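You operate a simulated robot arm through the tools that you are given. There is no shell and no other tool. Be economical: measure what you need, move in short steps, check, and stop when the job is done.

You run a simulated robot arm. Do the job below in one go: nothing can be reset, and whatever is moved stays where it is left.

TASK
Take the short wooden batten that says "L725" from the top of the timber table and put it on the air cover. Then put the blue tape holder on the top of the low table away on the top of the grey crate by the cartons. Then open the drawer of the timber table. The order counts. Set down upright: blue tape holder.

It is judged by the outcome, as a careful person would: the job done as asked, and still so three seconds after it is handed in. It fails if anything else is knocked over, pushed out of place, dropped, spilled or broken. A push-on lid holds only when it is set on centred and level and pressed home; a screw cap is set on level and turned clockwise until tight.

THE ROBOT
A 6-joint arm with a fingered hand on a trunk, on a base that drives. Base frame: it is fixed to the floor where the robot stands at the start and does not move with it; the origin is under the middle of the robot, x ahead of it, y to its left, z up. Lengths are in m, angles in degrees, forces in N, time in s.
With the tool pointing down near the work surface it reaches from about 0.1 to 0.42 m from the robot's upright axis, wherever it stands. Its first joint turns from -166.0 to 166.0 degrees. Places, roughly: air cover [1, 4.25, 0.75]; blue tape holder [-9.25, 3, 0.75]; drawer of the timber table [0.5, 0.9, 0.8]; top of the grey crate by the cartons [-12.1, 5, 0.6]. Payload 2.3 kg.
Tool frame: the origin (TCP) lies between the finger pads and is the grasp point; the fingertips stand 0.022 m ahead of it; z points along the fingers, y is the line along which they close. The gripper opens to 0.112 m. The gripper's body begins 0.06 m behind the TCP. The gripper is a hand of 3 fingers: y runs from the thumb to the fingers, the wrist lies at [0, 0, -0.218] in the tool frame, and closing takes about 1.5 s.
Orientation is that of the tool frame in the base frame, as [roll, pitch, yaw] about the fixed x, y, z axes, in that order (R = Rz(yaw) Ry(pitch) Rx(roll)). With the fingers straight down and closing along the base's y, the tool's x points along the base's -x, its y along +y and its z along -z.

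THE INTERFACE
- The arm moves only by the tool drive_tool. Its argument "commands" is a list of rows, each a list of 2 entries, a list of its own where there are three numbers: the shift along the base's x, y, z in m, then the turn, a rotation vector about the base's x, y, z in degrees. In form: [[[x, y, z], [ax, ay, az]], ...]. A call has 1 to 20 rows; each row shifts and turns the commanded pose from where the row before left it. "jaw" is the closure, from 0 (fully open) to 1 (shut), set as the call begins (left out, the last holds). Rows are played at 5 a second. More than 0.05 m and 8.6 degrees between two rows, or a gripper value outside its range, and nothing of the call is played. A pose out of reach is approached as far as the arm can. The call stops where the force on the tool passes 40 N (or 10 N more than at its start, if that is more) or the arm is blocked; 0.2 s more then pass. The fingers move at their own pace (about 0.072 m/s each) and stop on an object; they squeeze with about 31 N. The grip force told is the motor's: it shows also when the fingers shut on nothing. Time passes only in rows, and 0.2 s behind the last, so rows that do not move let the fingers close. It gives the time, the measured TCP pose, the force on the tool (base axes), the opening and the grip force at its end, in the units of the frame above (readings bear some noise), with the torque about the TCP (base axes, N m) and any sound that the robot's microphone picked up, and new pictures: "show" is both (left out), scene, wrist or none.
- Cameras (640 x 400 px; columns grow to the right, rows downward): "scene" is now at [0.009, 0.1416, 1.5353]; the picture's right is [0.04, -1.00, 0.00], its down [-0.84, -0.03, -0.54] and it looks along [0.54, 0.02, -0.84] (base axes); focal length 273 px, centre (320, 200). "wrist" rides on the gripper at [0.066, 0.003, -0.08] in the tool frame; the picture's right is [-0.05, 1.00, 0.00], its down [-0.77, -0.04, -0.64] and it looks along [-0.64, -0.03, 0.77] (tool axes); focal length 275 px, centre (320, 200). There is no depth. A picture from a camera that has moved, and an enlarged one, comes with that camera's place and axes in the base frame and with its lens.
- raise_lower(by): slides the trunk up (or, below 0, down) by that many m; the arm and the scene camera ride with it, the base frame stays. It gives what a move gives, with no picture.
- steer(legs): drives the robot by 1 to 6 legs, each [ahead, left, turn to the left] in m, m and degrees, along the robot's own axes; the way and the turn of a leg run together, so that a leg with both is an arc; at most 1.5 m and 180 degrees a leg. The arm and the cameras ride along, it lands a little off, and it stops where it bumps. It gives what a move gives, and a new picture of the scene camera.
- finger_targets(finger1, finger2, thumb_bend): sets how far each is bent, from 0 (flat) to 1 (curled in); at 0.3 the hand is open as for a grip, at 0.7 the pads meet at the TCP. One left out holds its place. A second passes; each finger stops where it meets its share of the squeeze, and holds until it gets a number again. A gripper value or a shape takes the hand back. It gives what a move gives, with no picture; readings hold the bend of each and the force on the fingers (four entries, about 0 where the hand has none), thumb and palm.
- preshape(shape): the hand has 3 fingers and takes this shape, open, in about a second: jaw (thumb against the fingers, like two jaws); tri (thumb and two fingers); tip (a fingertip pinch); poke (one finger out to press); point (the index stretched); flat (the hand flat); cup (the hand cupped); fist (a fist). The gripper value then closes the fingers along that shape, each until it touches; the sizes above hold for jaw. It gives what a move gives, with no picture.
- turn_head(pan, tilt): turns the head with the scene camera to pan (to the left, within 155 degrees either way) and tilt (down, from -29 to 69), counted from straight ahead of the robot. It gives what a move gives, and a new picture of the scene camera.
- enlarge(camera, box): a new picture of the part [left, top, right, bottom] of that camera's present view, enlarged. No time passes.
- finish_job(): hands the job in; it is judged then, once.

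Work in short steps. Places have to be worked out from the pictures, the camera data and where the tool is seen: move nearer, look again, correct. Check each grasp and each placing, and mend what went wrong. You have 165 turns and 260 pictures in all, those below and enlarged ones among them. Open the gripper and draw the arm clear of the work before you hand the job in, unless the task says otherwise; then end with one line.

The tools are called after "Emit:" as a command line: name --argument value ..., lists and objects as JSON in quotes. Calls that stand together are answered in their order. drive_tool: Moves the arm, as the interface text tells. Its arguments: {"type":"object","properties":{"commands":{"type":"array"},"jaw":{"type":"number"},"show":{"type":"string","enum":["both","scene","wrist","none"]}},"required":["commands"]} The other tools are called the same way: raise_lower (by) slides the trunk up or down; preshape (shape) gives the hand a shape; finger_targets (finger1, finger2, thumb_bend) moves the fingers one by one; steer (legs) drives the base; turn_head (pan, tilt) turns the head that bears the scene camera; enlarge (camera, box) takes an enlarged picture of a part of a camera's view; finish_job () hands the job in.

At the start:

```text
t: 0.0
eef_pos: [0.2701, 0.0427, 1.0987]
ee_rot: [179.9, 0.0, -180.0]
contact_force: [0.4, 0.1, 0.5]
ft_torque: [0.0, 0.02, 0.0]
gripper_width: 0.1121
grip_force: 0.0
shape: jaw
bend: [0.3, 0.3, 0.3]
finger forces: [0.1, 0.1, 0.0, 0.0, 0.1, 0.0]
trunk travel left (down, up): [-0.475, 0.115]
robot x, y, heading: [0.0002, 0.0008, 0.2]
head pan, tilt: [2.3, 57.4]
```

scene: 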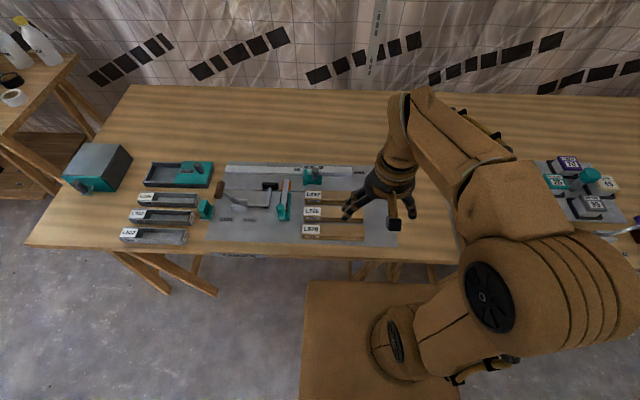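
wrist: 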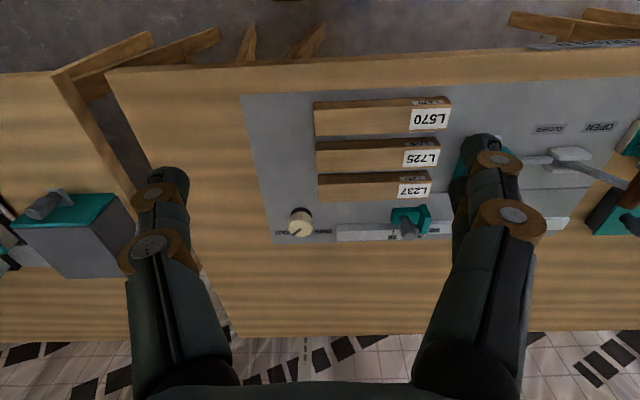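

The table with battens is ahead. I enlarge the views to read the labels and locate the L725 batten.

Emit:
enlarge --camera "scene" --box '[200, 140, 440, 290]'

Emit:
enlarge --camera "wrist" --box '[230, 60, 550, 260]'

```text
2.67 times, centred on (320, 215) of scene
camera zoom: at [0.009, 0.1416, 1.5353], right [0.04, -1.0, 0.0], down [-0.84, -0.03, -0.54], along [0.54, 0.02, -0.84], focal length 727 px, centre (320, 160)
```

zoom: 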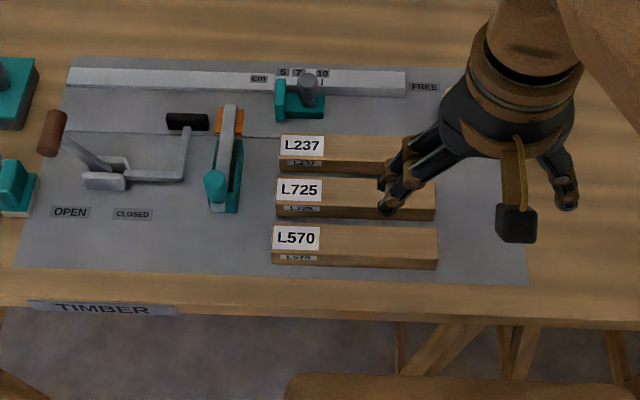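

```text
2.00 times, centred on (390, 160) of wrist
camera zoom: at [0.2043, 0.0471, 1.1788], right [0.05, 1.0, 0.0], down [0.77, -0.04, 0.64], along [0.64, -0.03, -0.77], focal length 551 px, centre (180, 280)
```

zoom: 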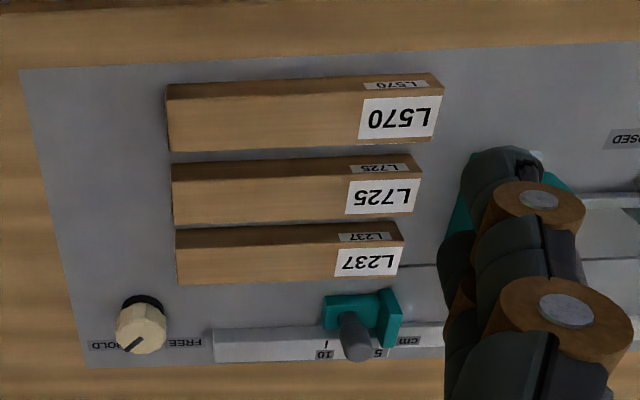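

L725 batten is the middle one; I estimate its top at about x 0.405, y 0.117, z 0.853. I move the base sideways to line up with it, and look around to learn the layout.

Emit:
steer --legs '[[0.03, 0.11, 0]]'

Emit:
drive_tool --commands '[[[0.03, 0, -0.03], [0, 0, 8.5]], [[0.02, 0, -0.03], [0, 0, 8.5]], [[0.0, 0, 0], [0, 0, 8.5]], [[0, 0, 0], [0, 0, 8.5]], [[0, 0, 0], [0, 0, 8.5]], [[0, 0, 0], [0, 0, 8.5]], [[0, 0, 0], [0, 0, 8.5]], [[0, 0, 0], [0, 0, 8.5]], [[0, 0, 0], [0, 0, 8.5]], [[0, 0, 0], [0, 0, 8.5]], [[0, 0, 0], [0, 0, 5]]]' --jaw 0.45

```text
t: 1.2
eef_pos: [0.301, 0.1541, 1.0994]
ee_rot: [-179.9, 0.0, 179.9]
contact_force: [-0.2, 0.0, 0.1]
ft_torque: [-0.02, 0.0, -0.02]
gripper_width: 0.1118
grip_force: 0.0
shape: jaw
bend: [0.3, 0.3, 0.3]
finger forces: [0.0, 0.1, 0.1, 0.0, 0.0, 0.0]
trunk travel left (down, up): [-0.475, 0.115]
robot x, y, heading: [0.0251, 0.1067, 0.1]
head pan, tilt: [2.3, 57.4]
camera scene: at [0.0393, 0.2541, 1.5352], right [0.04, -1.0, 0.0], down [-0.84, -0.03, -0.54], along [0.54, 0.02, -0.84], focal length 273 px, centre (320, 200)
```

scene: 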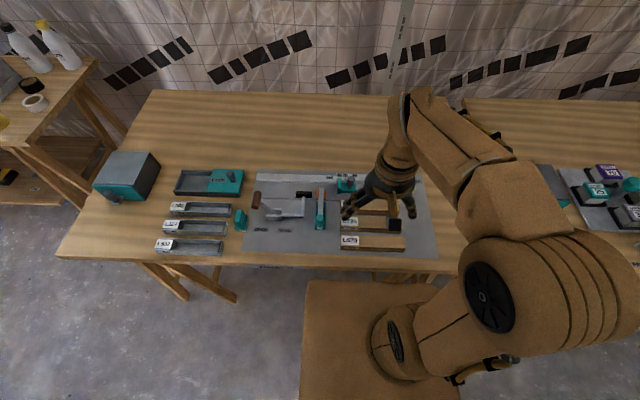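

```text
t: 3.6
eef_pos: [0.3245, 0.2071, 1.0092]
ee_rot: [-179.6, -0.4, -90.3]
contact_force: [-0.8, -0.2, 0.6]
ft_torque: [0.01, 0.0, -0.04]
gripper_width: 0.0619
grip_force: 0.0
shape: jaw
bend: [0.72, 0.72, 0.7]
finger forces: [0.1, 0.1, 0.0, 0.0, 0.0, 0.1]
out of reach, approached as far as the arm can: row 9, 10, 11
trunk travel left (down, up): [-0.475, 0.115]
robot x, y, heading: [0.0316, 0.1122, 0.1]
head pan, tilt: [2.3, 57.4]
camera scene: at [0.039, 0.2531, 1.5353], right [0.04, -1.0, 0.0], down [-0.84, -0.03, -0.54], along [0.54, 0.02, -0.84], focal length 273 px, centre (320, 200)
camera wrist: at [0.3208, 0.1429, 1.0901], right [-1.0, 0.05, -0.01], down [0.04, 0.78, 0.63], along [0.04, 0.63, -0.78], focal length 275 px, centre (320, 200)
```

scene: 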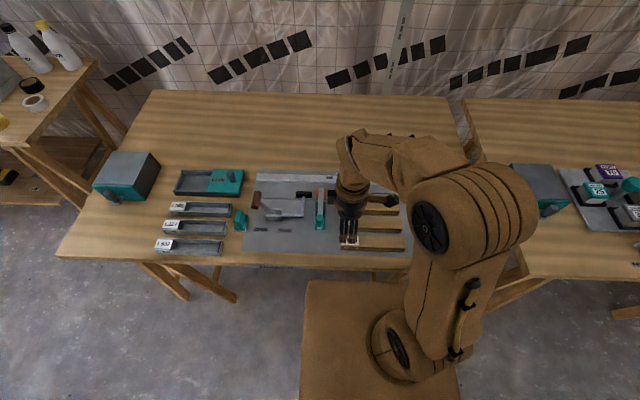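
wrist: 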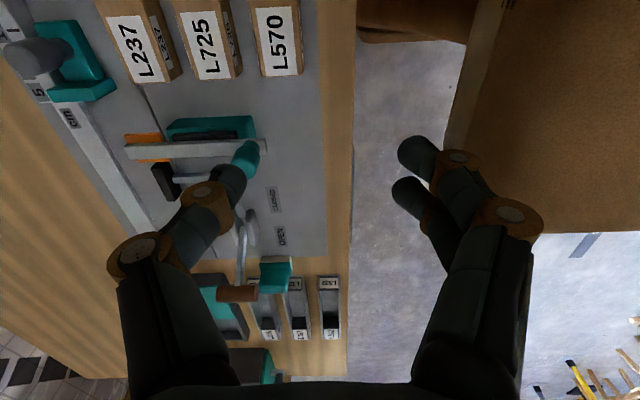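

Yaw came to -90 but the position drifted (out of reach). I test whether it can reach the place over the batten in this orientation.

Emit:
drive_tool --commands '[[[0.0, -0.03, 0], [0, 0, 0]], [[0, -0.03, 0], [0, 0, 0]], [[0, 0, 0], [0, 0, 0]]]' --show "wrist"

```text
t: 4.4
eef_pos: [0.3053, 0.1858, 0.9891]
ee_rot: [-179.7, -0.5, -90.2]
contact_force: [-0.1, -0.8, 1.3]
ft_torque: [0.02, 0.03, 0.01]
gripper_width: 0.0622
grip_force: 0.1
shape: jaw
bend: [0.72, 0.72, 0.7]
finger forces: [0.0, 0.0, 0.1, 0.0, 0.0, 0.0]
out of reach, approached as far as the arm can: row 1, 2
trunk travel left (down, up): [-0.475, 0.115]
robot x, y, heading: [0.029, 0.1097, -0.1]
head pan, tilt: [2.3, 57.4]
camera wrist: at [0.3015, 0.1221, 1.071], right [-1.0, 0.05, -0.01], down [0.04, 0.78, 0.63], along [0.04, 0.63, -0.78], focal length 275 px, centre (320, 200)
```

wrist: 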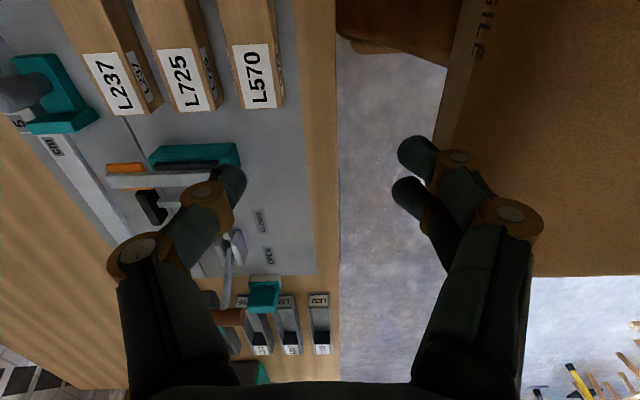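

This orientation hits a limit. I turn the hand the other way round (yaw +90), rising a bit.

Emit:
drive_tool --commands '[[[0.0, 0, 0.03], [0, 0, -8.5]], [[0, 0, 0.03], [0, 0, -8.5]], [[0, 0, 0], [0, 0, -8.5]], [[0, 0, 0], [0, 0, -8.5]], [[0, 0, 0], [0, 0, -8.5]], [[0, 0, 0], [0, 0, -8.5]], [[0, 0, 0], [0, 0, -8.5]], [[0, 0, 0], [0, 0, -8.5]], [[0, 0, 0], [0, 0, -8.5]], [[0, 0, 0], [0, 0, -8.5]], [[0, 0, 0], [0, 0, -8.5]], [[0, 0, 0], [0, 0, -8.5]], [[0, 0, 0], [0, 0, -8.5]], [[0, 0, 0], [0, 0, -8.5]], [[0, 0, 0], [0, 0, -8.5]], [[0, 0, 0], [0, 0, -8.5]], [[0, 0, 0], [0, 0, -8.5]], [[0, 0, 0], [0, 0, -8.5]], [[0, 0, 0], [0, 0, -8.5]], [[0, 0, 0], [0, 0, -8.5]]]' --show "none"

Emit:
drive_tool --commands '[[[0.0, 0, 0.0], [0, 0, -8.5]], [[0, 0, 0], [0, 0, -1.5]], [[0, 0, 0], [0, 0, 0]]]'

```text
t: 8.6
eef_pos: [0.3057, 0.1842, 1.0511]
ee_rot: [-179.9, 0.0, 99.8]
contact_force: [0.2, -0.3, 0.3]
ft_torque: [0.0, -0.01, -0.03]
gripper_width: 0.0621
grip_force: 0.1
shape: jaw
bend: [0.72, 0.72, 0.7]
finger forces: [0.0, 0.0, 0.1, 0.1, 0.0, 0.1]
trunk travel left (down, up): [-0.475, 0.115]
robot x, y, heading: [0.0297, 0.1139, 0.1]
head pan, tilt: [2.3, 57.4]
```

```text
t: 9.4
eef_pos: [0.3048, 0.185, 1.05]
ee_rot: [-180.0, 0.1, 89.9]
contact_force: [-0.1, -0.3, 0.8]
ft_torque: [0.01, 0.0, -0.03]
gripper_width: 0.0621
grip_force: 0.1
shape: jaw
bend: [0.72, 0.72, 0.7]
finger forces: [0.0, 0.2, 0.0, 0.0, 0.0, 0.0]
trunk travel left (down, up): [-0.475, 0.115]
robot x, y, heading: [0.0305, 0.1108, 0.3]
head pan, tilt: [2.3, 57.4]
camera scene: at [0.039, 0.2529, 1.5353], right [0.04, -1.0, 0.0], down [-0.84, -0.03, -0.54], along [0.54, 0.02, -0.84], focal length 273 px, centre (320, 200)
camera wrist: at [0.3088, 0.2529, 1.1311], right [1.0, -0.05, 0.0], down [-0.04, -0.77, 0.64], along [-0.03, -0.64, -0.77], focal length 275 px, centre (320, 200)
```

scene: 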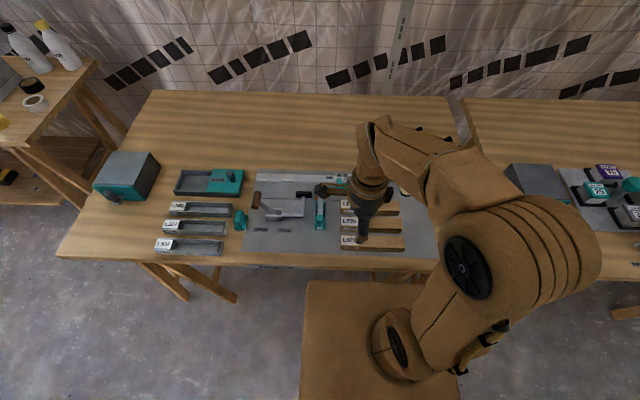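
wrist: 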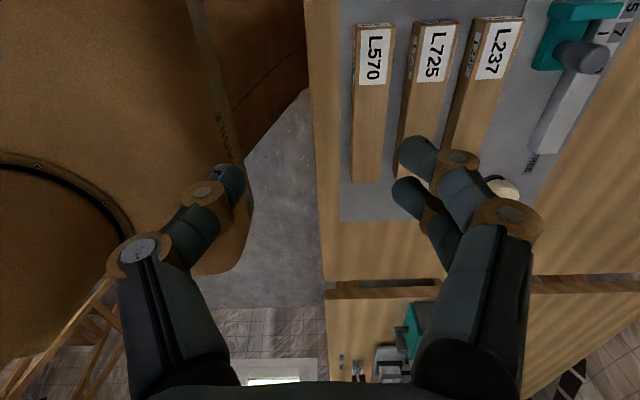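

This orientation works. I move over the batten centre (about 0.406, 0.117), staying above it.

Emit:
drive_tool --commands '[[[0.034, -0.023, -0.02], [0, 0, 0]], [[0.034, -0.023, -0.02], [0, 0, 0]], [[0.034, -0.022, -0.02], [0, 0, 0]], [[0, 0, -0.04], [0, 0, 0]], [[0, 0, 0], [0, 0, 0]]]'

```text
t: 10.6
eef_pos: [0.4073, 0.1162, 0.9498]
ee_rot: [180.0, 0.0, 89.9]
contact_force: [0.0, 0.7, 0.2]
ft_torque: [0.02, -0.01, 0.01]
gripper_width: 0.062
grip_force: 0.1
shape: jaw
bend: [0.72, 0.72, 0.7]
finger forces: [0.0, 0.1, 0.0, 0.0, 0.0, 0.1]
trunk travel left (down, up): [-0.475, 0.115]
robot x, y, heading: [0.0324, 0.1104, -0.1]
head pan, tilt: [2.3, 57.4]
camera scene: at [0.039, 0.2527, 1.5353], right [0.04, -1.0, 0.0], down [-0.84, -0.03, -0.54], along [0.54, 0.02, -0.84], focal length 273 px, centre (320, 200)
camera wrist: at [0.4108, 0.1836, 1.0309], right [1.0, -0.05, 0.0], down [-0.04, -0.77, 0.64], along [-0.03, -0.64, -0.77], focal length 275 px, centre (320, 200)
```

scene: 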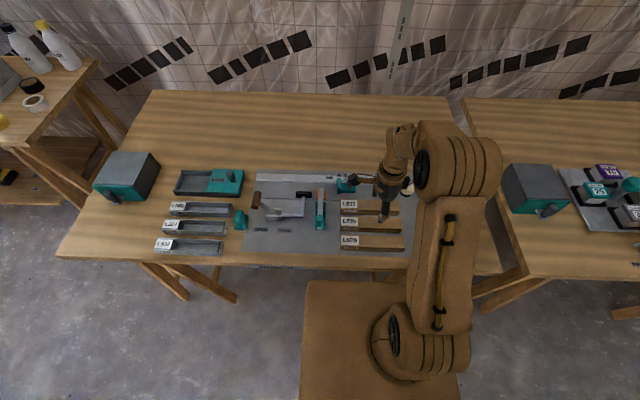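
wrist: 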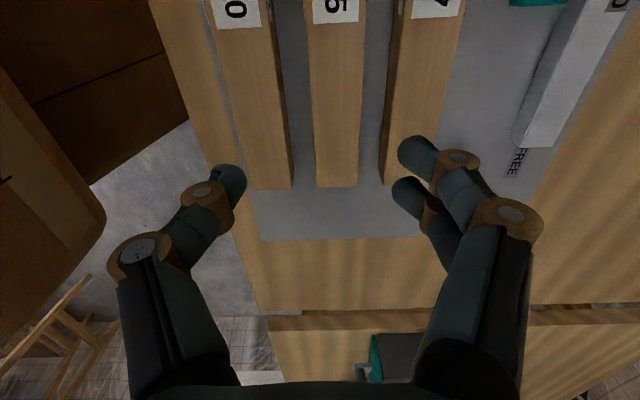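

Refined from the new view: batten centre about (0.419, 0.119), top about z 0.832, width 0.035, neighbours' edges ~0.038 away. I narrow the jaws to ~0.049 and come down to look again.

Emit:
drive_tool --commands '[[[0.0115, 0.002, -0.01], [0, 0, 0]], [[0, 0, -0.03], [0, 0, 0]], [[0, 0, -0.015], [0, 0, 0]], [[0, 0, 0], [0, 0, 0]], [[0, 0, 0], [0, 0, 0]]]' --jaw 0.56 --show "wrist"

Emit:
enlarge --camera "scene" --box '[320, 150, 440, 270]'

```text
t: 11.8
eef_pos: [0.4193, 0.1189, 0.8937]
ee_rot: [179.9, -0.1, 90.0]
contact_force: [-0.2, 0.6, -0.4]
ft_torque: [-0.01, 0.03, -0.01]
gripper_width: 0.0497
grip_force: 0.0
shape: jaw
bend: [0.73, 0.73, 0.7]
finger forces: [0.1, 0.0, 0.0, 0.1, 0.1, 0.1]
trunk travel left (down, up): [-0.475, 0.115]
robot x, y, heading: [0.0307, 0.1067, 0.2]
head pan, tilt: [2.3, 57.4]
camera wrist: at [0.4223, 0.1865, 0.9744], right [1.0, -0.05, 0.0], down [-0.04, -0.77, 0.64], along [-0.03, -0.64, -0.77], focal length 275 px, centre (320, 200)
```

wrist: 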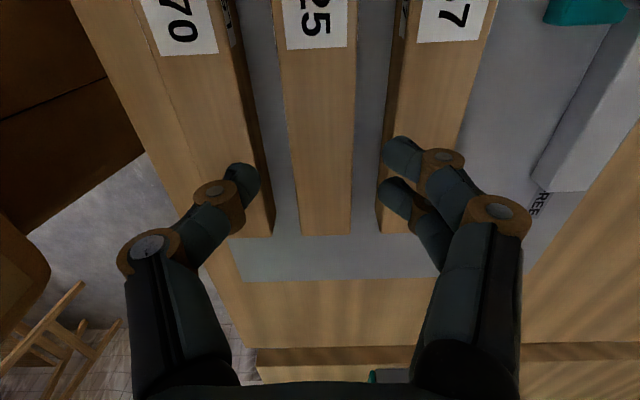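

```text
3.33 times, centred on (380, 210) of scene
camera zoom: at [0.0391, 0.2529, 1.5353], right [0.04, -1.0, 0.0], down [-0.84, -0.03, -0.54], along [0.54, 0.02, -0.84], focal length 909 px, centre (120, 167)
```

zoom: 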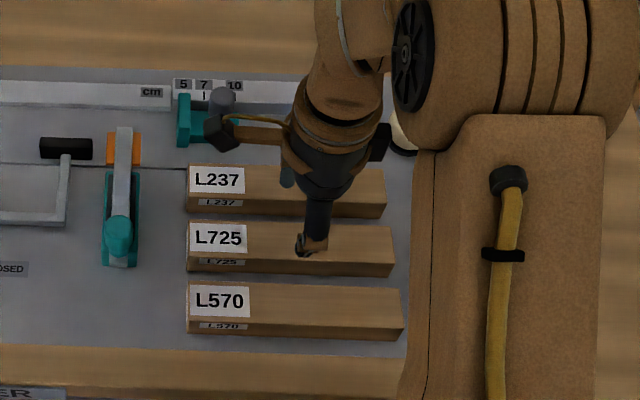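

Centred well: batten at columns 288–355 around 320, fingers line up with the gaps. I descend toward z ~0.838.

Emit:
drive_tool --commands '[[[0, 0, -0.02], [0, 0, 0]], [[0, 0, -0.015], [0, 0, 0]], [[0, 0, -0.01], [0, 0, 0]], [[0, 0, -0.008], [0, 0, 0]], [[0, 0, 0], [0, 0, 0]]]'

```text
t: 13.0
eef_pos: [0.4189, 0.118, 0.8417]
ee_rot: [-180.0, 0.0, 89.9]
contact_force: [0.0, 0.1, 1.6]
ft_torque: [0.06, -0.02, 0.0]
gripper_width: 0.0485
grip_force: 0.0
shape: jaw
bend: [0.73, 0.73, 0.7]
finger forces: [0.7, 0.7, 0.0, 0.1, 0.7, 0.0]
trunk travel left (down, up): [-0.475, 0.115]
robot x, y, heading: [0.0282, 0.1104, 0.1]
head pan, tilt: [2.3, 57.4]
camera scene: at [0.0388, 0.2529, 1.5353], right [0.04, -1.0, 0.0], down [-0.84, -0.03, -0.54], along [0.54, 0.02, -0.84], focal length 273 px, centre (320, 200)
camera wrist: at [0.4221, 0.1856, 0.9217], right [1.0, -0.05, 0.0], down [-0.04, -0.77, 0.64], along [-0.03, -0.64, -0.77], focal length 275 px, centre (320, 200)
```

scene: 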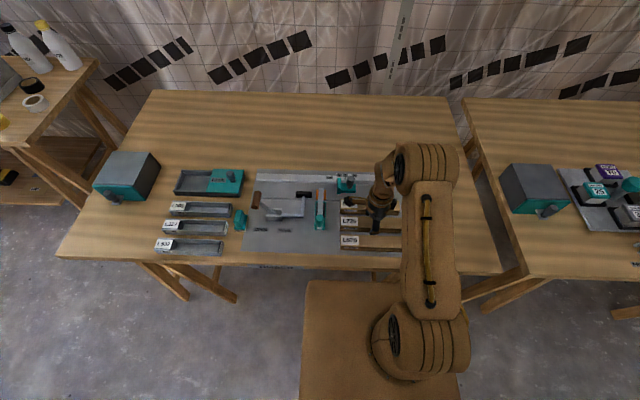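
wrist: 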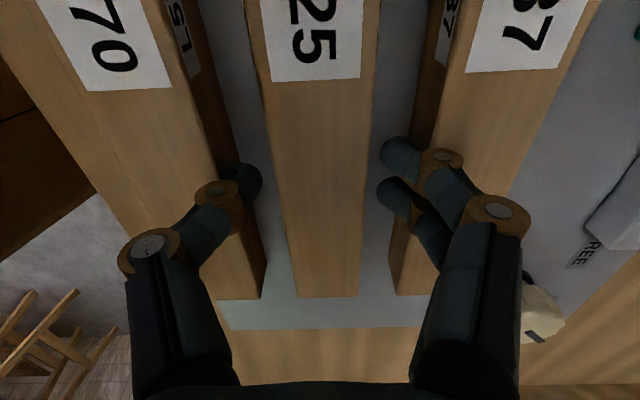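

Slight touch on the fingertips (board reached). I raise 2 mm and close on the batten.

Emit:
drive_tool --commands '[[[0, 0, 0.002], [0, 0, 0]], [[0, 0, 0], [0, 0, 0]], [[0, 0, 0], [0, 0, 0]], [[0, 0, 0], [0, 0, 0]], [[0, 0, 0], [0, 0, 0]], [[0, 0, 0], [0, 0, 0]]]' --jaw 1 --show "wrist"

```text
t: 14.4
eef_pos: [0.4188, 0.1179, 0.8448]
ee_rot: [180.0, 0.0, 89.9]
contact_force: [-0.3, -0.3, 0.1]
ft_torque: [0.02, 0.0, 0.02]
gripper_width: 0.0314
grip_force: 31.5
shape: jaw
bend: [0.73, 0.73, 0.7]
finger forces: [14.1, 14.2, 0.0, 0.0, 28.1, 0.0]
trunk travel left (down, up): [-0.475, 0.115]
robot x, y, heading: [0.0265, 0.1109, -0.1]
head pan, tilt: [2.3, 57.4]
camera wrist: at [0.4227, 0.1858, 0.924], right [1.0, -0.05, 0.0], down [-0.04, -0.77, 0.64], along [-0.03, -0.64, -0.77], focal length 275 px, centre (320, 200)
```

wrist: 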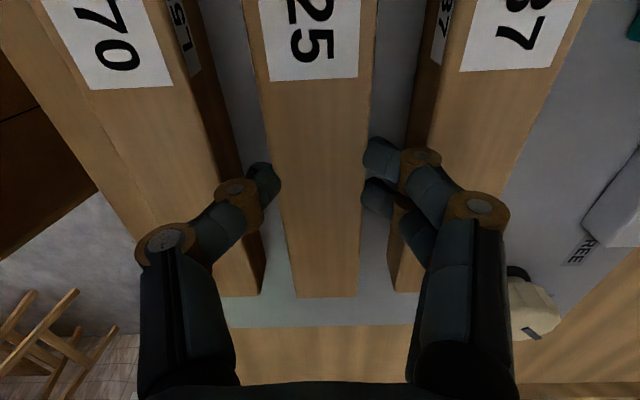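

Held at width 0.031 with about 31 N. I lift straight up and check.

Emit:
drive_tool --commands '[[[0, 0, 0.01], [0, 0, 0]], [[0, 0, 0.02], [0, 0, 0]], [[0, 0, 0.04], [0, 0, 0]], [[0, 0, 0.04], [0, 0, 0]], [[0, 0, 0.04], [0, 0, 0]], [[0, 0, 0.04], [0, 0, 0]]]' --show "both"

```text
t: 15.8
eef_pos: [0.4174, 0.1217, 1.0318]
ee_rot: [-179.9, -0.1, 89.9]
contact_force: [-0.3, -0.1, -0.8]
ft_torque: [0.0, 0.0, 0.0]
gripper_width: 0.0314
grip_force: 30.6
shape: jaw
bend: [0.73, 0.73, 0.7]
finger forces: [14.1, 14.2, 0.0, 0.0, 28.3, 0.0]
trunk travel left (down, up): [-0.475, 0.115]
robot x, y, heading: [0.0315, 0.112, -0.1]
head pan, tilt: [2.3, 57.4]
camera scene: at [0.0388, 0.253, 1.5353], right [0.04, -1.0, 0.0], down [-0.84, -0.03, -0.54], along [0.54, 0.02, -0.84], focal length 273 px, centre (320, 200)
camera wrist: at [0.4213, 0.1881, 1.1124], right [1.0, -0.05, 0.0], down [-0.04, -0.77, 0.64], along [-0.03, -0.64, -0.77], focal length 275 px, centre (320, 200)
```

scene: 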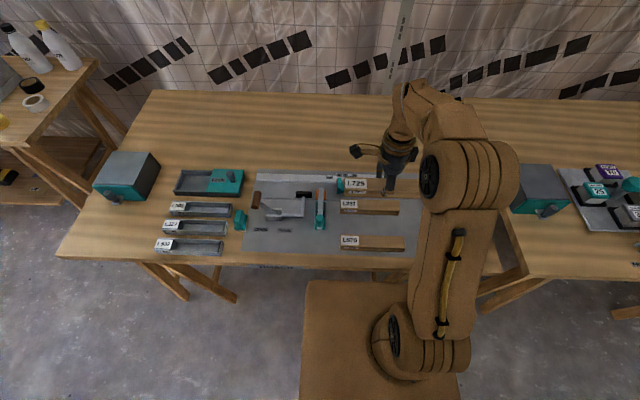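
wrist: 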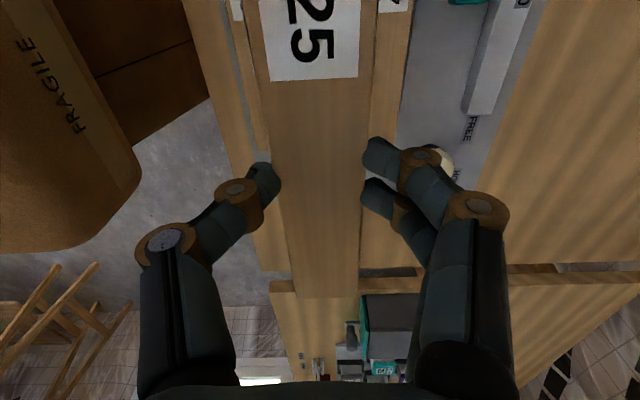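

The batten is held. I look toward the air cover (to the left, about 4 m away) and the surroundings before driving.

Emit:
turn_head --pan 75 --tilt 15

Emit:
turn_head --pan 140 --tilt 15

Emit:
turn_head --pan -140 --tilt 15

```text
t: 17.3
eef_pos: [0.4182, 0.1195, 1.0311]
ee_rot: [-180.0, -0.1, 89.9]
contact_force: [1.5, -0.1, -1.5]
ft_torque: [0.0, 0.01, 0.01]
gripper_width: 0.0314
grip_force: 31.0
shape: jaw
bend: [0.73, 0.73, 0.7]
finger forces: [14.1, 14.3, 0.1, 0.0, 28.3, 0.0]
trunk travel left (down, up): [-0.475, 0.115]
robot x, y, heading: [0.0314, 0.1101, -0.2]
head pan, tilt: [75.0, 15.0]
camera scene: at [-0.0059, 0.3404, 1.5985], right [0.97, -0.26, 0.0], down [-0.07, -0.25, -0.97], along [0.25, 0.93, -0.26], focal length 273 px, centre (320, 200)
```

scene: 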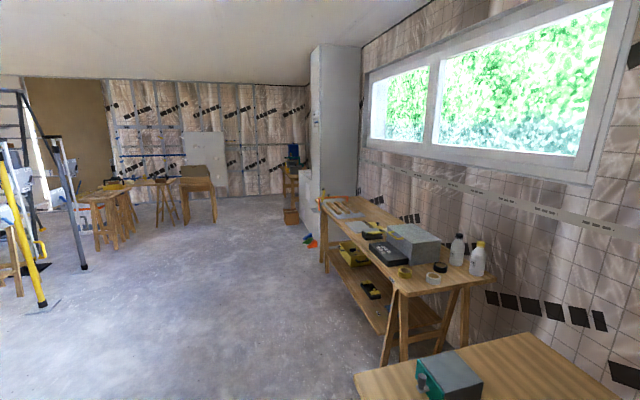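

```text
t: 18.6
eef_pos: [0.4193, 0.1203, 1.031]
ee_rot: [180.0, 0.0, 89.9]
contact_force: [-0.6, -0.4, -1.0]
ft_torque: [-0.01, 0.0, 0.02]
gripper_width: 0.0314
grip_force: 31.2
shape: jaw
bend: [0.73, 0.73, 0.7]
finger forces: [14.1, 14.3, 0.1, 0.0, 28.3, 0.1]
trunk travel left (down, up): [-0.475, 0.115]
robot x, y, heading: [0.0303, 0.1101, 0.1]
head pan, tilt: [140.0, 15.0]
camera scene: at [-0.1017, 0.3103, 1.5985], right [0.64, 0.77, 0.0], down [0.2, -0.17, -0.97], along [-0.74, 0.62, -0.26], focal length 273 px, centre (320, 200)
```

scene: 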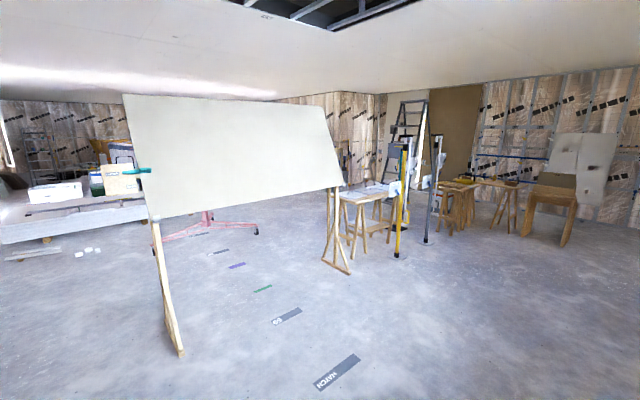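

```text
t: 22.5
eef_pos: [0.4182, 0.1197, 1.031]
ee_rot: [-180.0, 0.0, 89.9]
contact_force: [-0.1, 0.0, -0.8]
ft_torque: [0.02, -0.01, -0.04]
gripper_width: 0.0315
grip_force: 31.0
shape: jaw
bend: [0.73, 0.73, 0.7]
finger forces: [14.1, 14.1, 0.0, 0.0, 28.3, 0.1]
trunk travel left (down, up): [-0.475, 0.115]
robot x, y, heading: [0.0277, 0.1111, -0.1]
head pan, tilt: [-140.0, 15.0]
camera scene: at [-0.1019, 0.1901, 1.5986], right [-0.64, 0.77, 0.0], down [0.2, 0.17, -0.97], along [-0.74, -0.62, -0.26], focal length 273 px, centre (320, 200)
```

scene: 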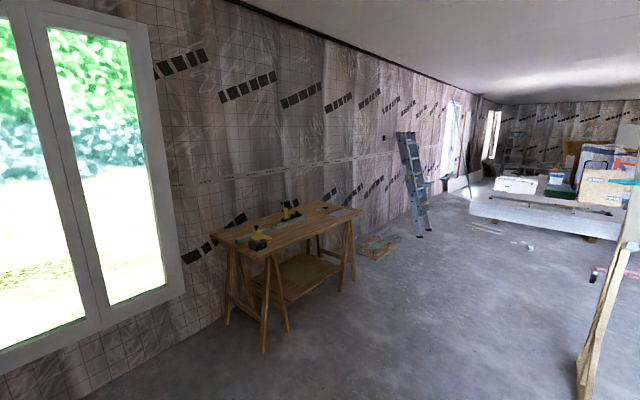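

I zoom toward the air cover's approximate location.

Emit:
turn_head --pan 78 --tilt 15

Emit:
enlarge --camera "scene" --box '[240, 130, 500, 310]'

```text
t: 25.6
eef_pos: [0.4186, 0.1198, 1.0303]
ee_rot: [-179.9, 0.1, 89.8]
contact_force: [0.1, 0.6, -1.1]
ft_torque: [0.03, -0.01, -0.01]
gripper_width: 0.0311
grip_force: 31.2
shape: jaw
bend: [0.73, 0.73, 0.7]
finger forces: [14.1, 14.2, 0.0, 0.0, 28.3, 0.0]
trunk travel left (down, up): [-0.475, 0.115]
robot x, y, heading: [0.0291, 0.1131, 0.1]
head pan, tilt: [78.0, 15.0]
camera scene: at [-0.0107, 0.3415, 1.5985], right [0.98, -0.21, 0.0], down [-0.05, -0.25, -0.97], along [0.2, 0.94, -0.26], focal length 273 px, centre (320, 200)
```

scene: 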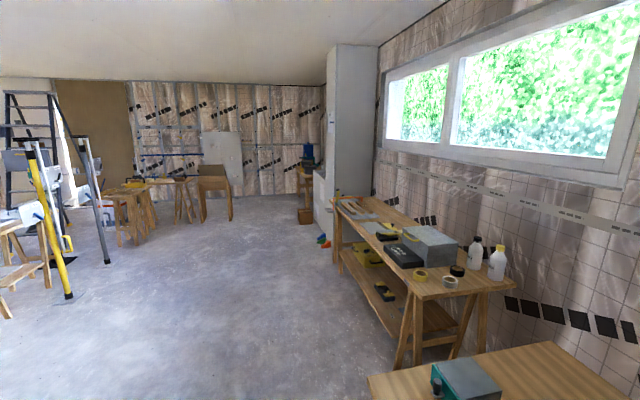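

```text
2.22 times, centred on (370, 220) of scene
camera zoom: at [-0.0107, 0.3415, 1.5985], right [0.98, -0.21, 0.0], down [-0.05, -0.25, -0.97], along [0.2, 0.94, -0.26], focal length 606 px, centre (209, 156)
```

zoom: 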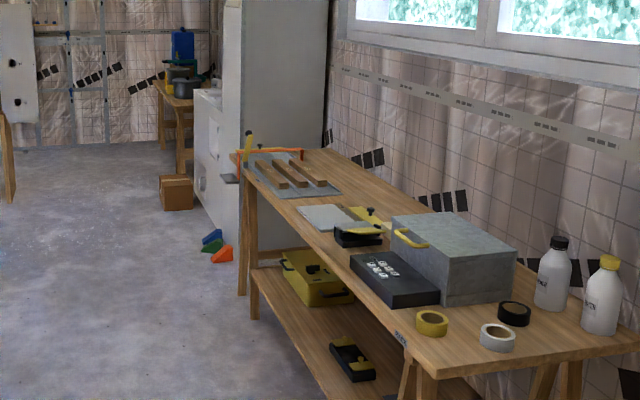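

The air cover seems to be near the white block past the second table. I tuck the arm slightly, back off and drive sideways along the tables.

Emit:
drive_tool --commands '[[[-0.03, 0, 0.03], [0, 0, 0]], [[-0.03, 0, 0.03], [0, 0, 0]], [[-0.03, 0, 0.0], [0, 0, 0]], [[0, 0, 0.0], [0, 0, 0]]]' --show "none"

Emit:
steer --legs '[[-0.25, 0, 0], [0, 1.4, 0], [0, 1.2, 0]]'

Emit:
turn_head --pan 40 --tilt 30

```text
t: 26.6
eef_pos: [0.3286, 0.1201, 1.0936]
ee_rot: [-180.0, 0.1, 90.0]
contact_force: [0.2, 0.4, -1.0]
ft_torque: [-0.03, 0.03, -0.02]
gripper_width: 0.0313
grip_force: 31.3
shape: jaw
bend: [0.73, 0.73, 0.7]
finger forces: [14.0, 14.2, 0.1, 0.0, 28.2, 0.0]
trunk travel left (down, up): [-0.475, 0.115]
robot x, y, heading: [0.0296, 0.1113, -0.3]
head pan, tilt: [78.0, 15.0]
```

```text
t: 40.8
eef_pos: [0.1314, 2.737, 1.0932]
ee_rot: [180.0, 0.0, 87.9]
contact_force: [-0.2, 0.8, -1.0]
ft_torque: [0.01, -0.01, 0.0]
gripper_width: 0.0312
grip_force: 31.2
shape: jaw
bend: [0.73, 0.73, 0.7]
finger forces: [14.0, 14.2, 0.0, 0.0, 28.2, 0.0]
trunk travel left (down, up): [-0.475, 0.115]
robot x, y, heading: [-0.1623, 2.7343, -2.2]
head pan, tilt: [78.0, 15.0]
camera scene: at [-0.1982, 2.9691, 1.5985], right [0.97, -0.24, 0.0], down [-0.06, -0.25, -0.97], along [0.23, 0.94, -0.26], focal length 273 px, centre (320, 200)
```

scene: 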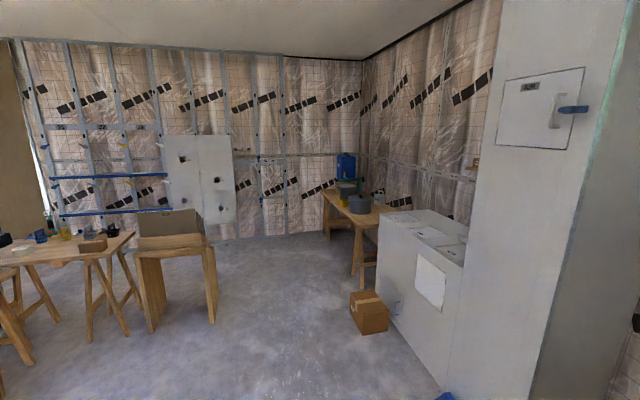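

```text
t: 41.9
eef_pos: [0.1323, 2.7361, 1.0932]
ee_rot: [179.9, 0.0, 87.8]
contact_force: [0.5, -0.7, -1.3]
ft_torque: [0.0, -0.02, 0.0]
gripper_width: 0.0312
grip_force: 31.0
shape: jaw
bend: [0.73, 0.73, 0.7]
finger forces: [14.1, 14.2, 0.1, 0.2, 28.3, 0.1]
trunk travel left (down, up): [-0.475, 0.115]
robot x, y, heading: [-0.1647, 2.7392, -2.3]
head pan, tilt: [40.0, 30.0]
camera scene: at [-0.1496, 2.934, 1.5744], right [0.62, -0.79, 0.0], down [-0.39, -0.31, -0.87], along [0.68, 0.53, -0.5], focal length 273 px, centre (320, 200)
```

scene: 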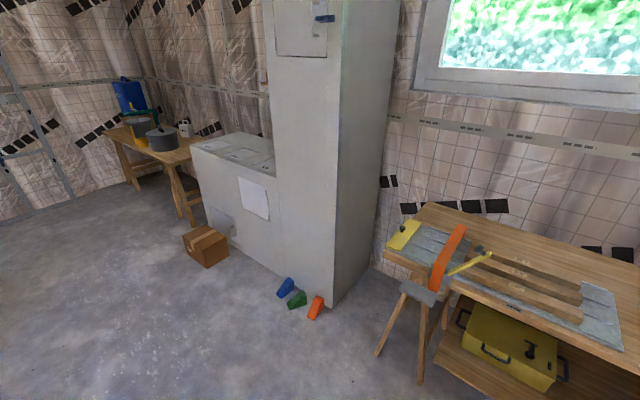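

The block's top has labelled covers. I zoom in there.

Emit:
enlarge --camera "scene" --box '[180, 120, 300, 195]'

```text
5.33 times, centred on (240, 158) of scene
camera zoom: at [-0.1496, 2.934, 1.5744], right [0.62, -0.79, 0.0], down [-0.39, -0.31, -0.87], along [0.68, 0.53, -0.5], focal length 1454 px, centre (747, 427)
```

zoom: 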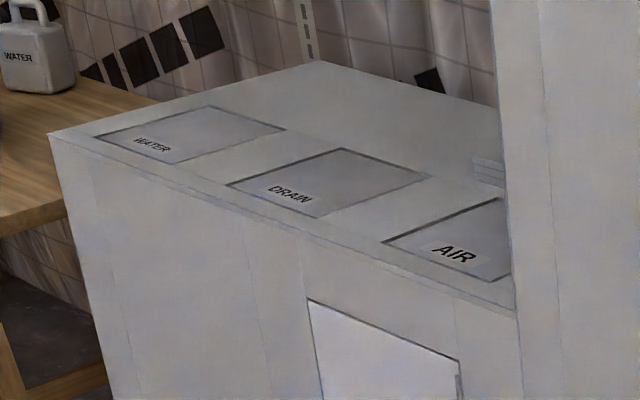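

Air cover is the panel nearest the column: estimated x 0.95–1.2, y 4.12–4.41, z ~0.83. Wedges lie on the floor near (0.8, 3.7–4.05) and a box near (0.72, 4.9). I approach at y≈4.4, then look.

Emit:
steer --legs '[[0, 0, 2.3], [0, 1.4, 0], [0.3, 0.26, 0]]'

Emit:
turn_head --pan -5 --tilt 45

```text
t: 51.4
eef_pos: [0.4234, 4.4202, 1.0932]
ee_rot: [-180.0, 0.0, 90.5]
contact_force: [-0.2, 0.5, -1.4]
ft_torque: [0.0, 0.05, 0.02]
gripper_width: 0.0316
grip_force: 31.0
shape: jaw
bend: [0.73, 0.73, 0.7]
finger forces: [14.1, 14.1, 0.0, 0.1, 28.3, 0.1]
trunk travel left (down, up): [-0.475, 0.115]
robot x, y, heading: [0.122, 4.4041, 0.7]
head pan, tilt: [40.0, 30.0]
camera scene: at [0.1317, 4.604, 1.5743], right [0.65, -0.76, 0.0], down [-0.38, -0.33, -0.87], along [0.66, 0.56, -0.5], focal length 273 px, centre (320, 200)
```

scene: 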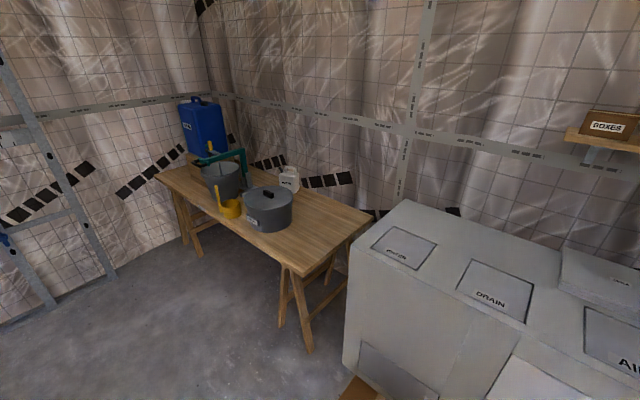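

```text
t: 52.5
eef_pos: [0.4222, 4.4195, 1.093]
ee_rot: [-180.0, 0.0, 90.5]
contact_force: [-0.1, 0.2, -0.8]
ft_torque: [0.03, 0.02, -0.01]
gripper_width: 0.0312
grip_force: 31.0
shape: jaw
bend: [0.73, 0.73, 0.7]
finger forces: [14.2, 14.1, 0.0, 0.0, 28.3, 0.0]
trunk travel left (down, up): [-0.475, 0.115]
robot x, y, heading: [0.1214, 4.4085, 0.5]
head pan, tilt: [-5.0, 45.0]
camera scene: at [0.1435, 4.5385, 1.5517], right [-0.08, -1.0, 0.0], down [-0.7, 0.05, -0.71], along [0.71, -0.05, -0.71], focal length 273 px, centre (320, 200)
```

scene: 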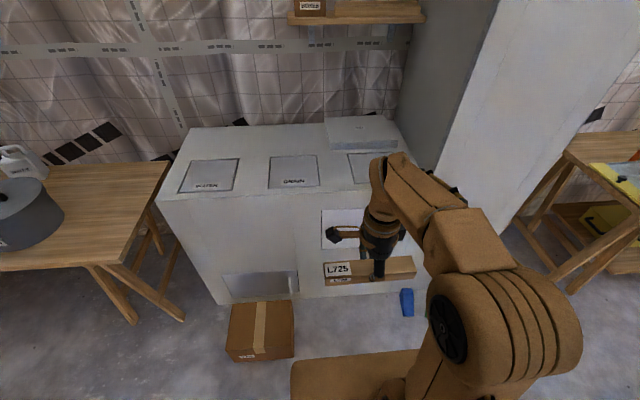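

Air cover centre now estimated at about (1.0, 4.26), top z ~0.86. Blue wedge at ~(0.81, 3.98), carton at y>4.65. I move ahead at y≈4.33 and check clearances.

Emit:
steer --legs '[[0.25, -0.075, -0.5]]'

Emit:
turn_head --pan -5 --tilt 65

Emit:
drive_tool --commands '[[[0, 0, 0], [0, 0, 0]]]' --show "wrist"

```text
t: 54.3
eef_pos: [0.6692, 4.3443, 1.0926]
ee_rot: [180.0, 0.0, 90.0]
contact_force: [-0.3, 0.3, -1.6]
ft_torque: [-0.01, 0.03, 0.0]
gripper_width: 0.0313
grip_force: 31.0
shape: jaw
bend: [0.73, 0.73, 0.7]
finger forces: [14.1, 14.2, 0.1, 0.0, 28.3, 0.1]
trunk travel left (down, up): [-0.475, 0.115]
robot x, y, heading: [0.3733, 4.3339, 0.4]
head pan, tilt: [-5.0, 45.0]
camera scene: at [0.3927, 4.4651, 1.5517], right [-0.09, -1.0, 0.0], down [-0.7, 0.06, -0.71], along [0.7, -0.06, -0.71], focal length 273 px, centre (320, 200)
```

scene: 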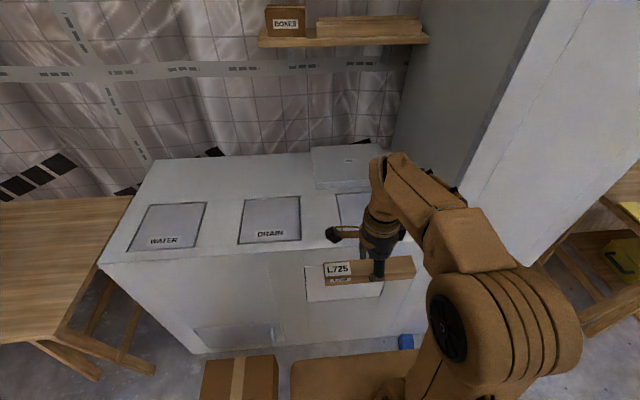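

```text
t: 55.2
eef_pos: [0.67, 4.3435, 1.0929]
ee_rot: [-180.0, 0.0, 90.1]
contact_force: [0.4, -0.1, -1.2]
ft_torque: [0.02, 0.01, 0.03]
gripper_width: 0.0315
grip_force: 31.3
shape: jaw
bend: [0.73, 0.73, 0.7]
finger forces: [14.1, 14.2, 0.1, 0.0, 28.3, 0.0]
trunk travel left (down, up): [-0.475, 0.115]
robot x, y, heading: [0.3691, 4.3303, 0.0]
head pan, tilt: [-5.0, 65.0]
camera scene: at [0.3714, 4.4672, 1.5267], right [-0.09, -1.0, 0.0], down [-0.9, 0.08, -0.42], along [0.42, -0.04, -0.91], focal length 273 px, centre (320, 200)
```

scene: 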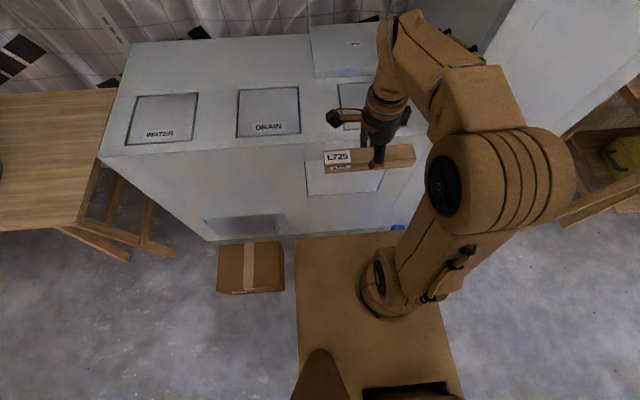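

```text
t: 55.6
eef_pos: [0.6695, 4.3433, 1.0919]
ee_rot: [180.0, 0.1, 90.0]
contact_force: [-0.7, 0.2, -1.4]
ft_torque: [0.0, 0.03, 0.02]
gripper_width: 0.031
grip_force: 31.1
shape: jaw
bend: [0.73, 0.73, 0.7]
finger forces: [14.1, 14.4, 0.0, 0.0, 28.2, 0.0]
trunk travel left (down, up): [-0.475, 0.115]
robot x, y, heading: [0.371, 4.3341, 0.0]
head pan, tilt: [-5.0, 65.0]
camera wrist: at [0.6724, 4.4115, 1.1732], right [1.0, -0.05, 0.0], down [-0.03, -0.77, 0.64], along [-0.03, -0.64, -0.77], focal length 275 px, centre (320, 200)
```

wrist: 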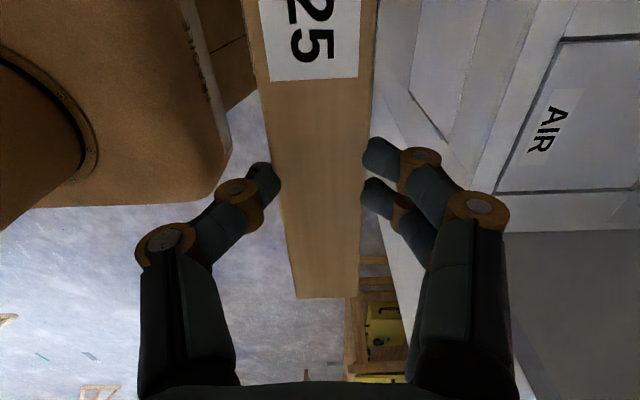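

Clearances look fine (robot body ±0.2 × ±0.18). I drive ahead 0.26 so the cover comes within reach.

Emit:
steer --legs '[[0.26, 0, 0]]'

Emit:
drive_tool --commands '[[[0.0, -0.02, 0], [0, 0, 0]], [[0, -0.02, 0], [0, 0, 0]], [[0, 0, 0], [0, 0, 0]]]'

```text
t: 57.5
eef_pos: [0.9347, 4.3442, 1.0917]
ee_rot: [-180.0, 0.0, 90.1]
contact_force: [1.4, -0.5, -1.6]
ft_torque: [-0.01, 0.0, 0.04]
gripper_width: 0.0313
grip_force: 30.9
shape: jaw
bend: [0.73, 0.73, 0.7]
finger forces: [14.1, 14.2, 0.0, 0.0, 28.3, 0.0]
trunk travel left (down, up): [-0.475, 0.115]
robot x, y, heading: [0.6367, 4.3373, -0.0]
head pan, tilt: [-5.0, 65.0]
camera scene: at [0.6365, 4.4675, 1.5267], right [-0.09, -1.0, 0.0], down [-0.9, 0.08, -0.42], along [0.42, -0.04, -0.91], focal length 273 px, centre (320, 200)
```

scene: 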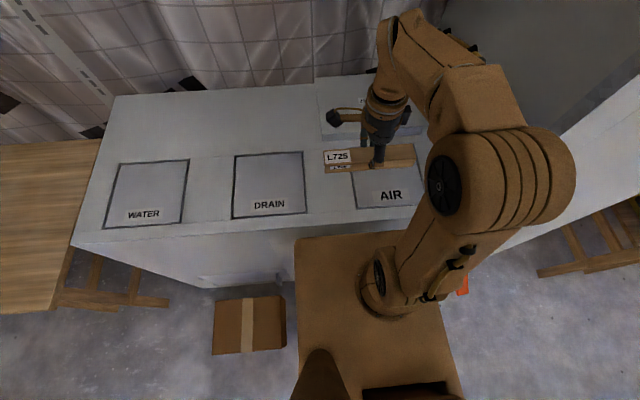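

```text
t: 58.3
eef_pos: [0.9325, 4.3049, 1.0935]
ee_rot: [-180.0, 0.0, 90.1]
contact_force: [-0.2, -0.1, -1.0]
ft_torque: [0.02, 0.0, -0.02]
gripper_width: 0.0313
grip_force: 31.1
shape: jaw
bend: [0.73, 0.73, 0.7]
finger forces: [14.1, 14.1, 0.0, 0.0, 28.2, 0.0]
trunk travel left (down, up): [-0.475, 0.115]
robot x, y, heading: [0.6376, 4.3326, -0.0]
head pan, tilt: [-5.0, 65.0]
camera scene: at [0.6356, 4.4677, 1.5267], right [-0.09, -1.0, 0.0], down [-0.9, 0.08, -0.42], along [0.42, -0.04, -0.91], focal length 273 px, centre (320, 200)
camera wrist: at [0.9367, 4.3715, 1.1732], right [1.0, -0.05, 0.0], down [-0.04, -0.77, 0.64], along [-0.03, -0.64, -0.77], focal length 275 px, centre (320, 200)
```

scene: 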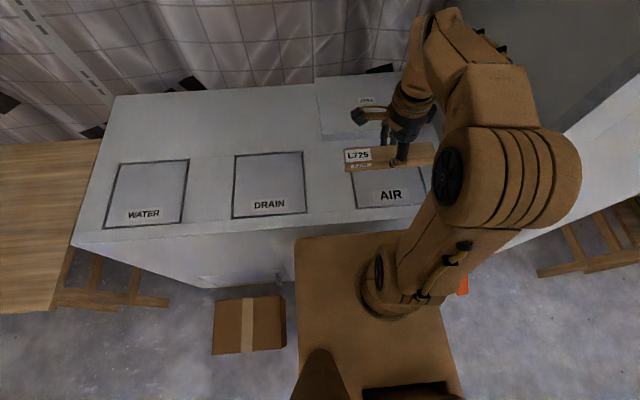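
wrist: 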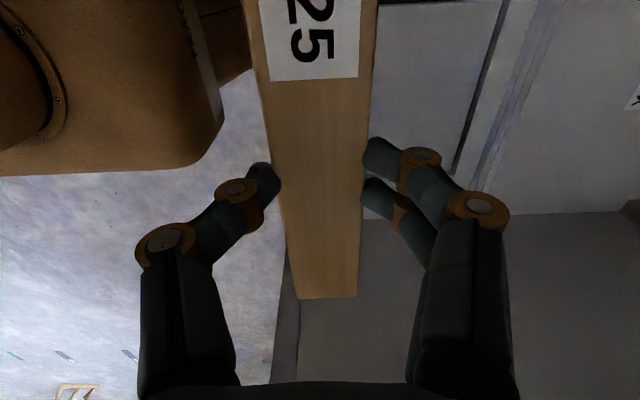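

I move over the cover centre (≈1.005, 4.25) and descend to 0.93 to check.

Emit:
drive_tool --commands '[[[0.036, -0.025, 0], [0, 0, 0]], [[0.036, -0.03, 0], [0, 0, 0]], [[0, 0, -0.04], [0, 0, 0]], [[0, 0, -0.04], [0, 0, 0]], [[0, 0, -0.04], [0, 0, 0]], [[0, 0, -0.03], [0, 0, 0]], [[0, 0, 0], [0, 0, 0]]]'

```text
t: 59.9
eef_pos: [1.0059, 4.2501, 0.9418]
ee_rot: [-180.0, -0.1, 90.0]
contact_force: [-0.4, -0.2, -1.2]
ft_torque: [0.01, 0.01, 0.01]
gripper_width: 0.0314
grip_force: 31.2
shape: jaw
bend: [0.73, 0.73, 0.7]
finger forces: [14.1, 14.0, 0.0, 0.1, 28.1, 0.1]
trunk travel left (down, up): [-0.475, 0.115]
robot x, y, heading: [0.6352, 4.3306, 0.0]
head pan, tilt: [-5.0, 65.0]
camera scene: at [0.6353, 4.4675, 1.5267], right [-0.09, -1.0, 0.0], down [-0.9, 0.08, -0.42], along [0.42, -0.04, -0.91], focal length 273 px, centre (320, 200)
camera wrist: at [1.0091, 4.3186, 1.0219], right [1.0, -0.05, 0.0], down [-0.04, -0.77, 0.64], along [-0.03, -0.64, -0.77], focal length 275 px, centre (320, 200)
```

scene: 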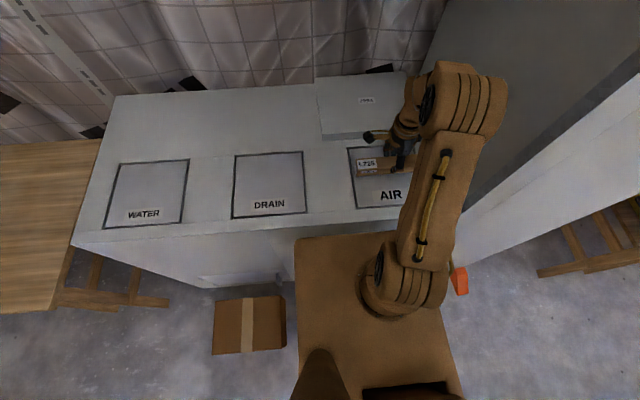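
wrist: 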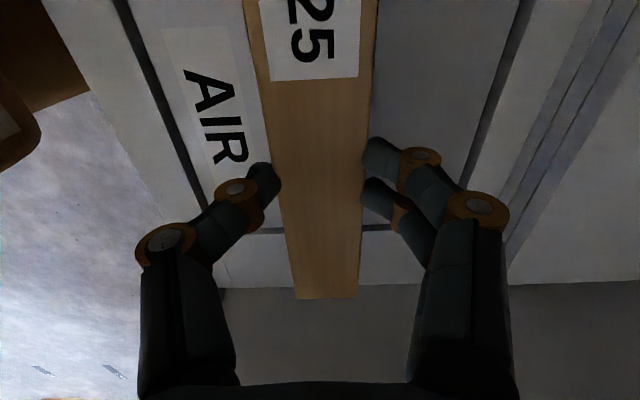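

Well over the cover. I shift 5 mm to the right and descend gently until contact.

Emit:
drive_tool --commands '[[[0, -0.005, -0.015], [0, 0, 0]], [[0, 0, -0.015], [0, 0, 0]], [[0, 0, -0.008], [0, 0, 0]], [[0, 0, -0.006], [0, 0, 0]], [[0, 0, -0.006], [0, 0, 0]], [[0, 0, 0], [0, 0, 0]]]' --show "scene"

```text
t: 61.1
eef_pos: [1.0055, 4.2451, 0.8975]
ee_rot: [179.3, 0.2, 90.0]
contact_force: [-4.7, -0.1, 35.0]
ft_torque: [-0.01, 0.02, 0.03]
gripper_width: 0.0353
grip_force: 31.0
shape: jaw
bend: [0.75, 0.75, 0.72]
finger forces: [16.5, 16.4, 0.0, 0.1, 37.6, 0.0]
trunk travel left (down, up): [-0.475, 0.115]
robot x, y, heading: [0.635, 4.3326, -0.3]
head pan, tilt: [-5.0, 65.0]
stopped in row 6: the force on the tool passed its limit at 46 N (the readings are from after the stop); the commanded pose is now the measured one
camera scene: at [0.6301, 4.4689, 1.5271], right [-0.09, -1.0, 0.0], down [-0.9, 0.08, -0.43], along [0.42, -0.04, -0.9], focal length 273 px, centre (320, 200)
```

scene: 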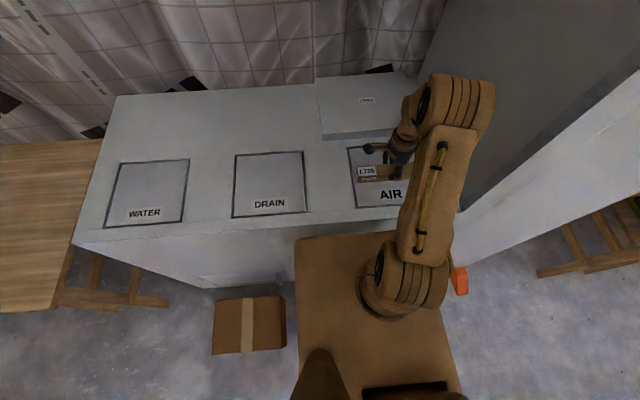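

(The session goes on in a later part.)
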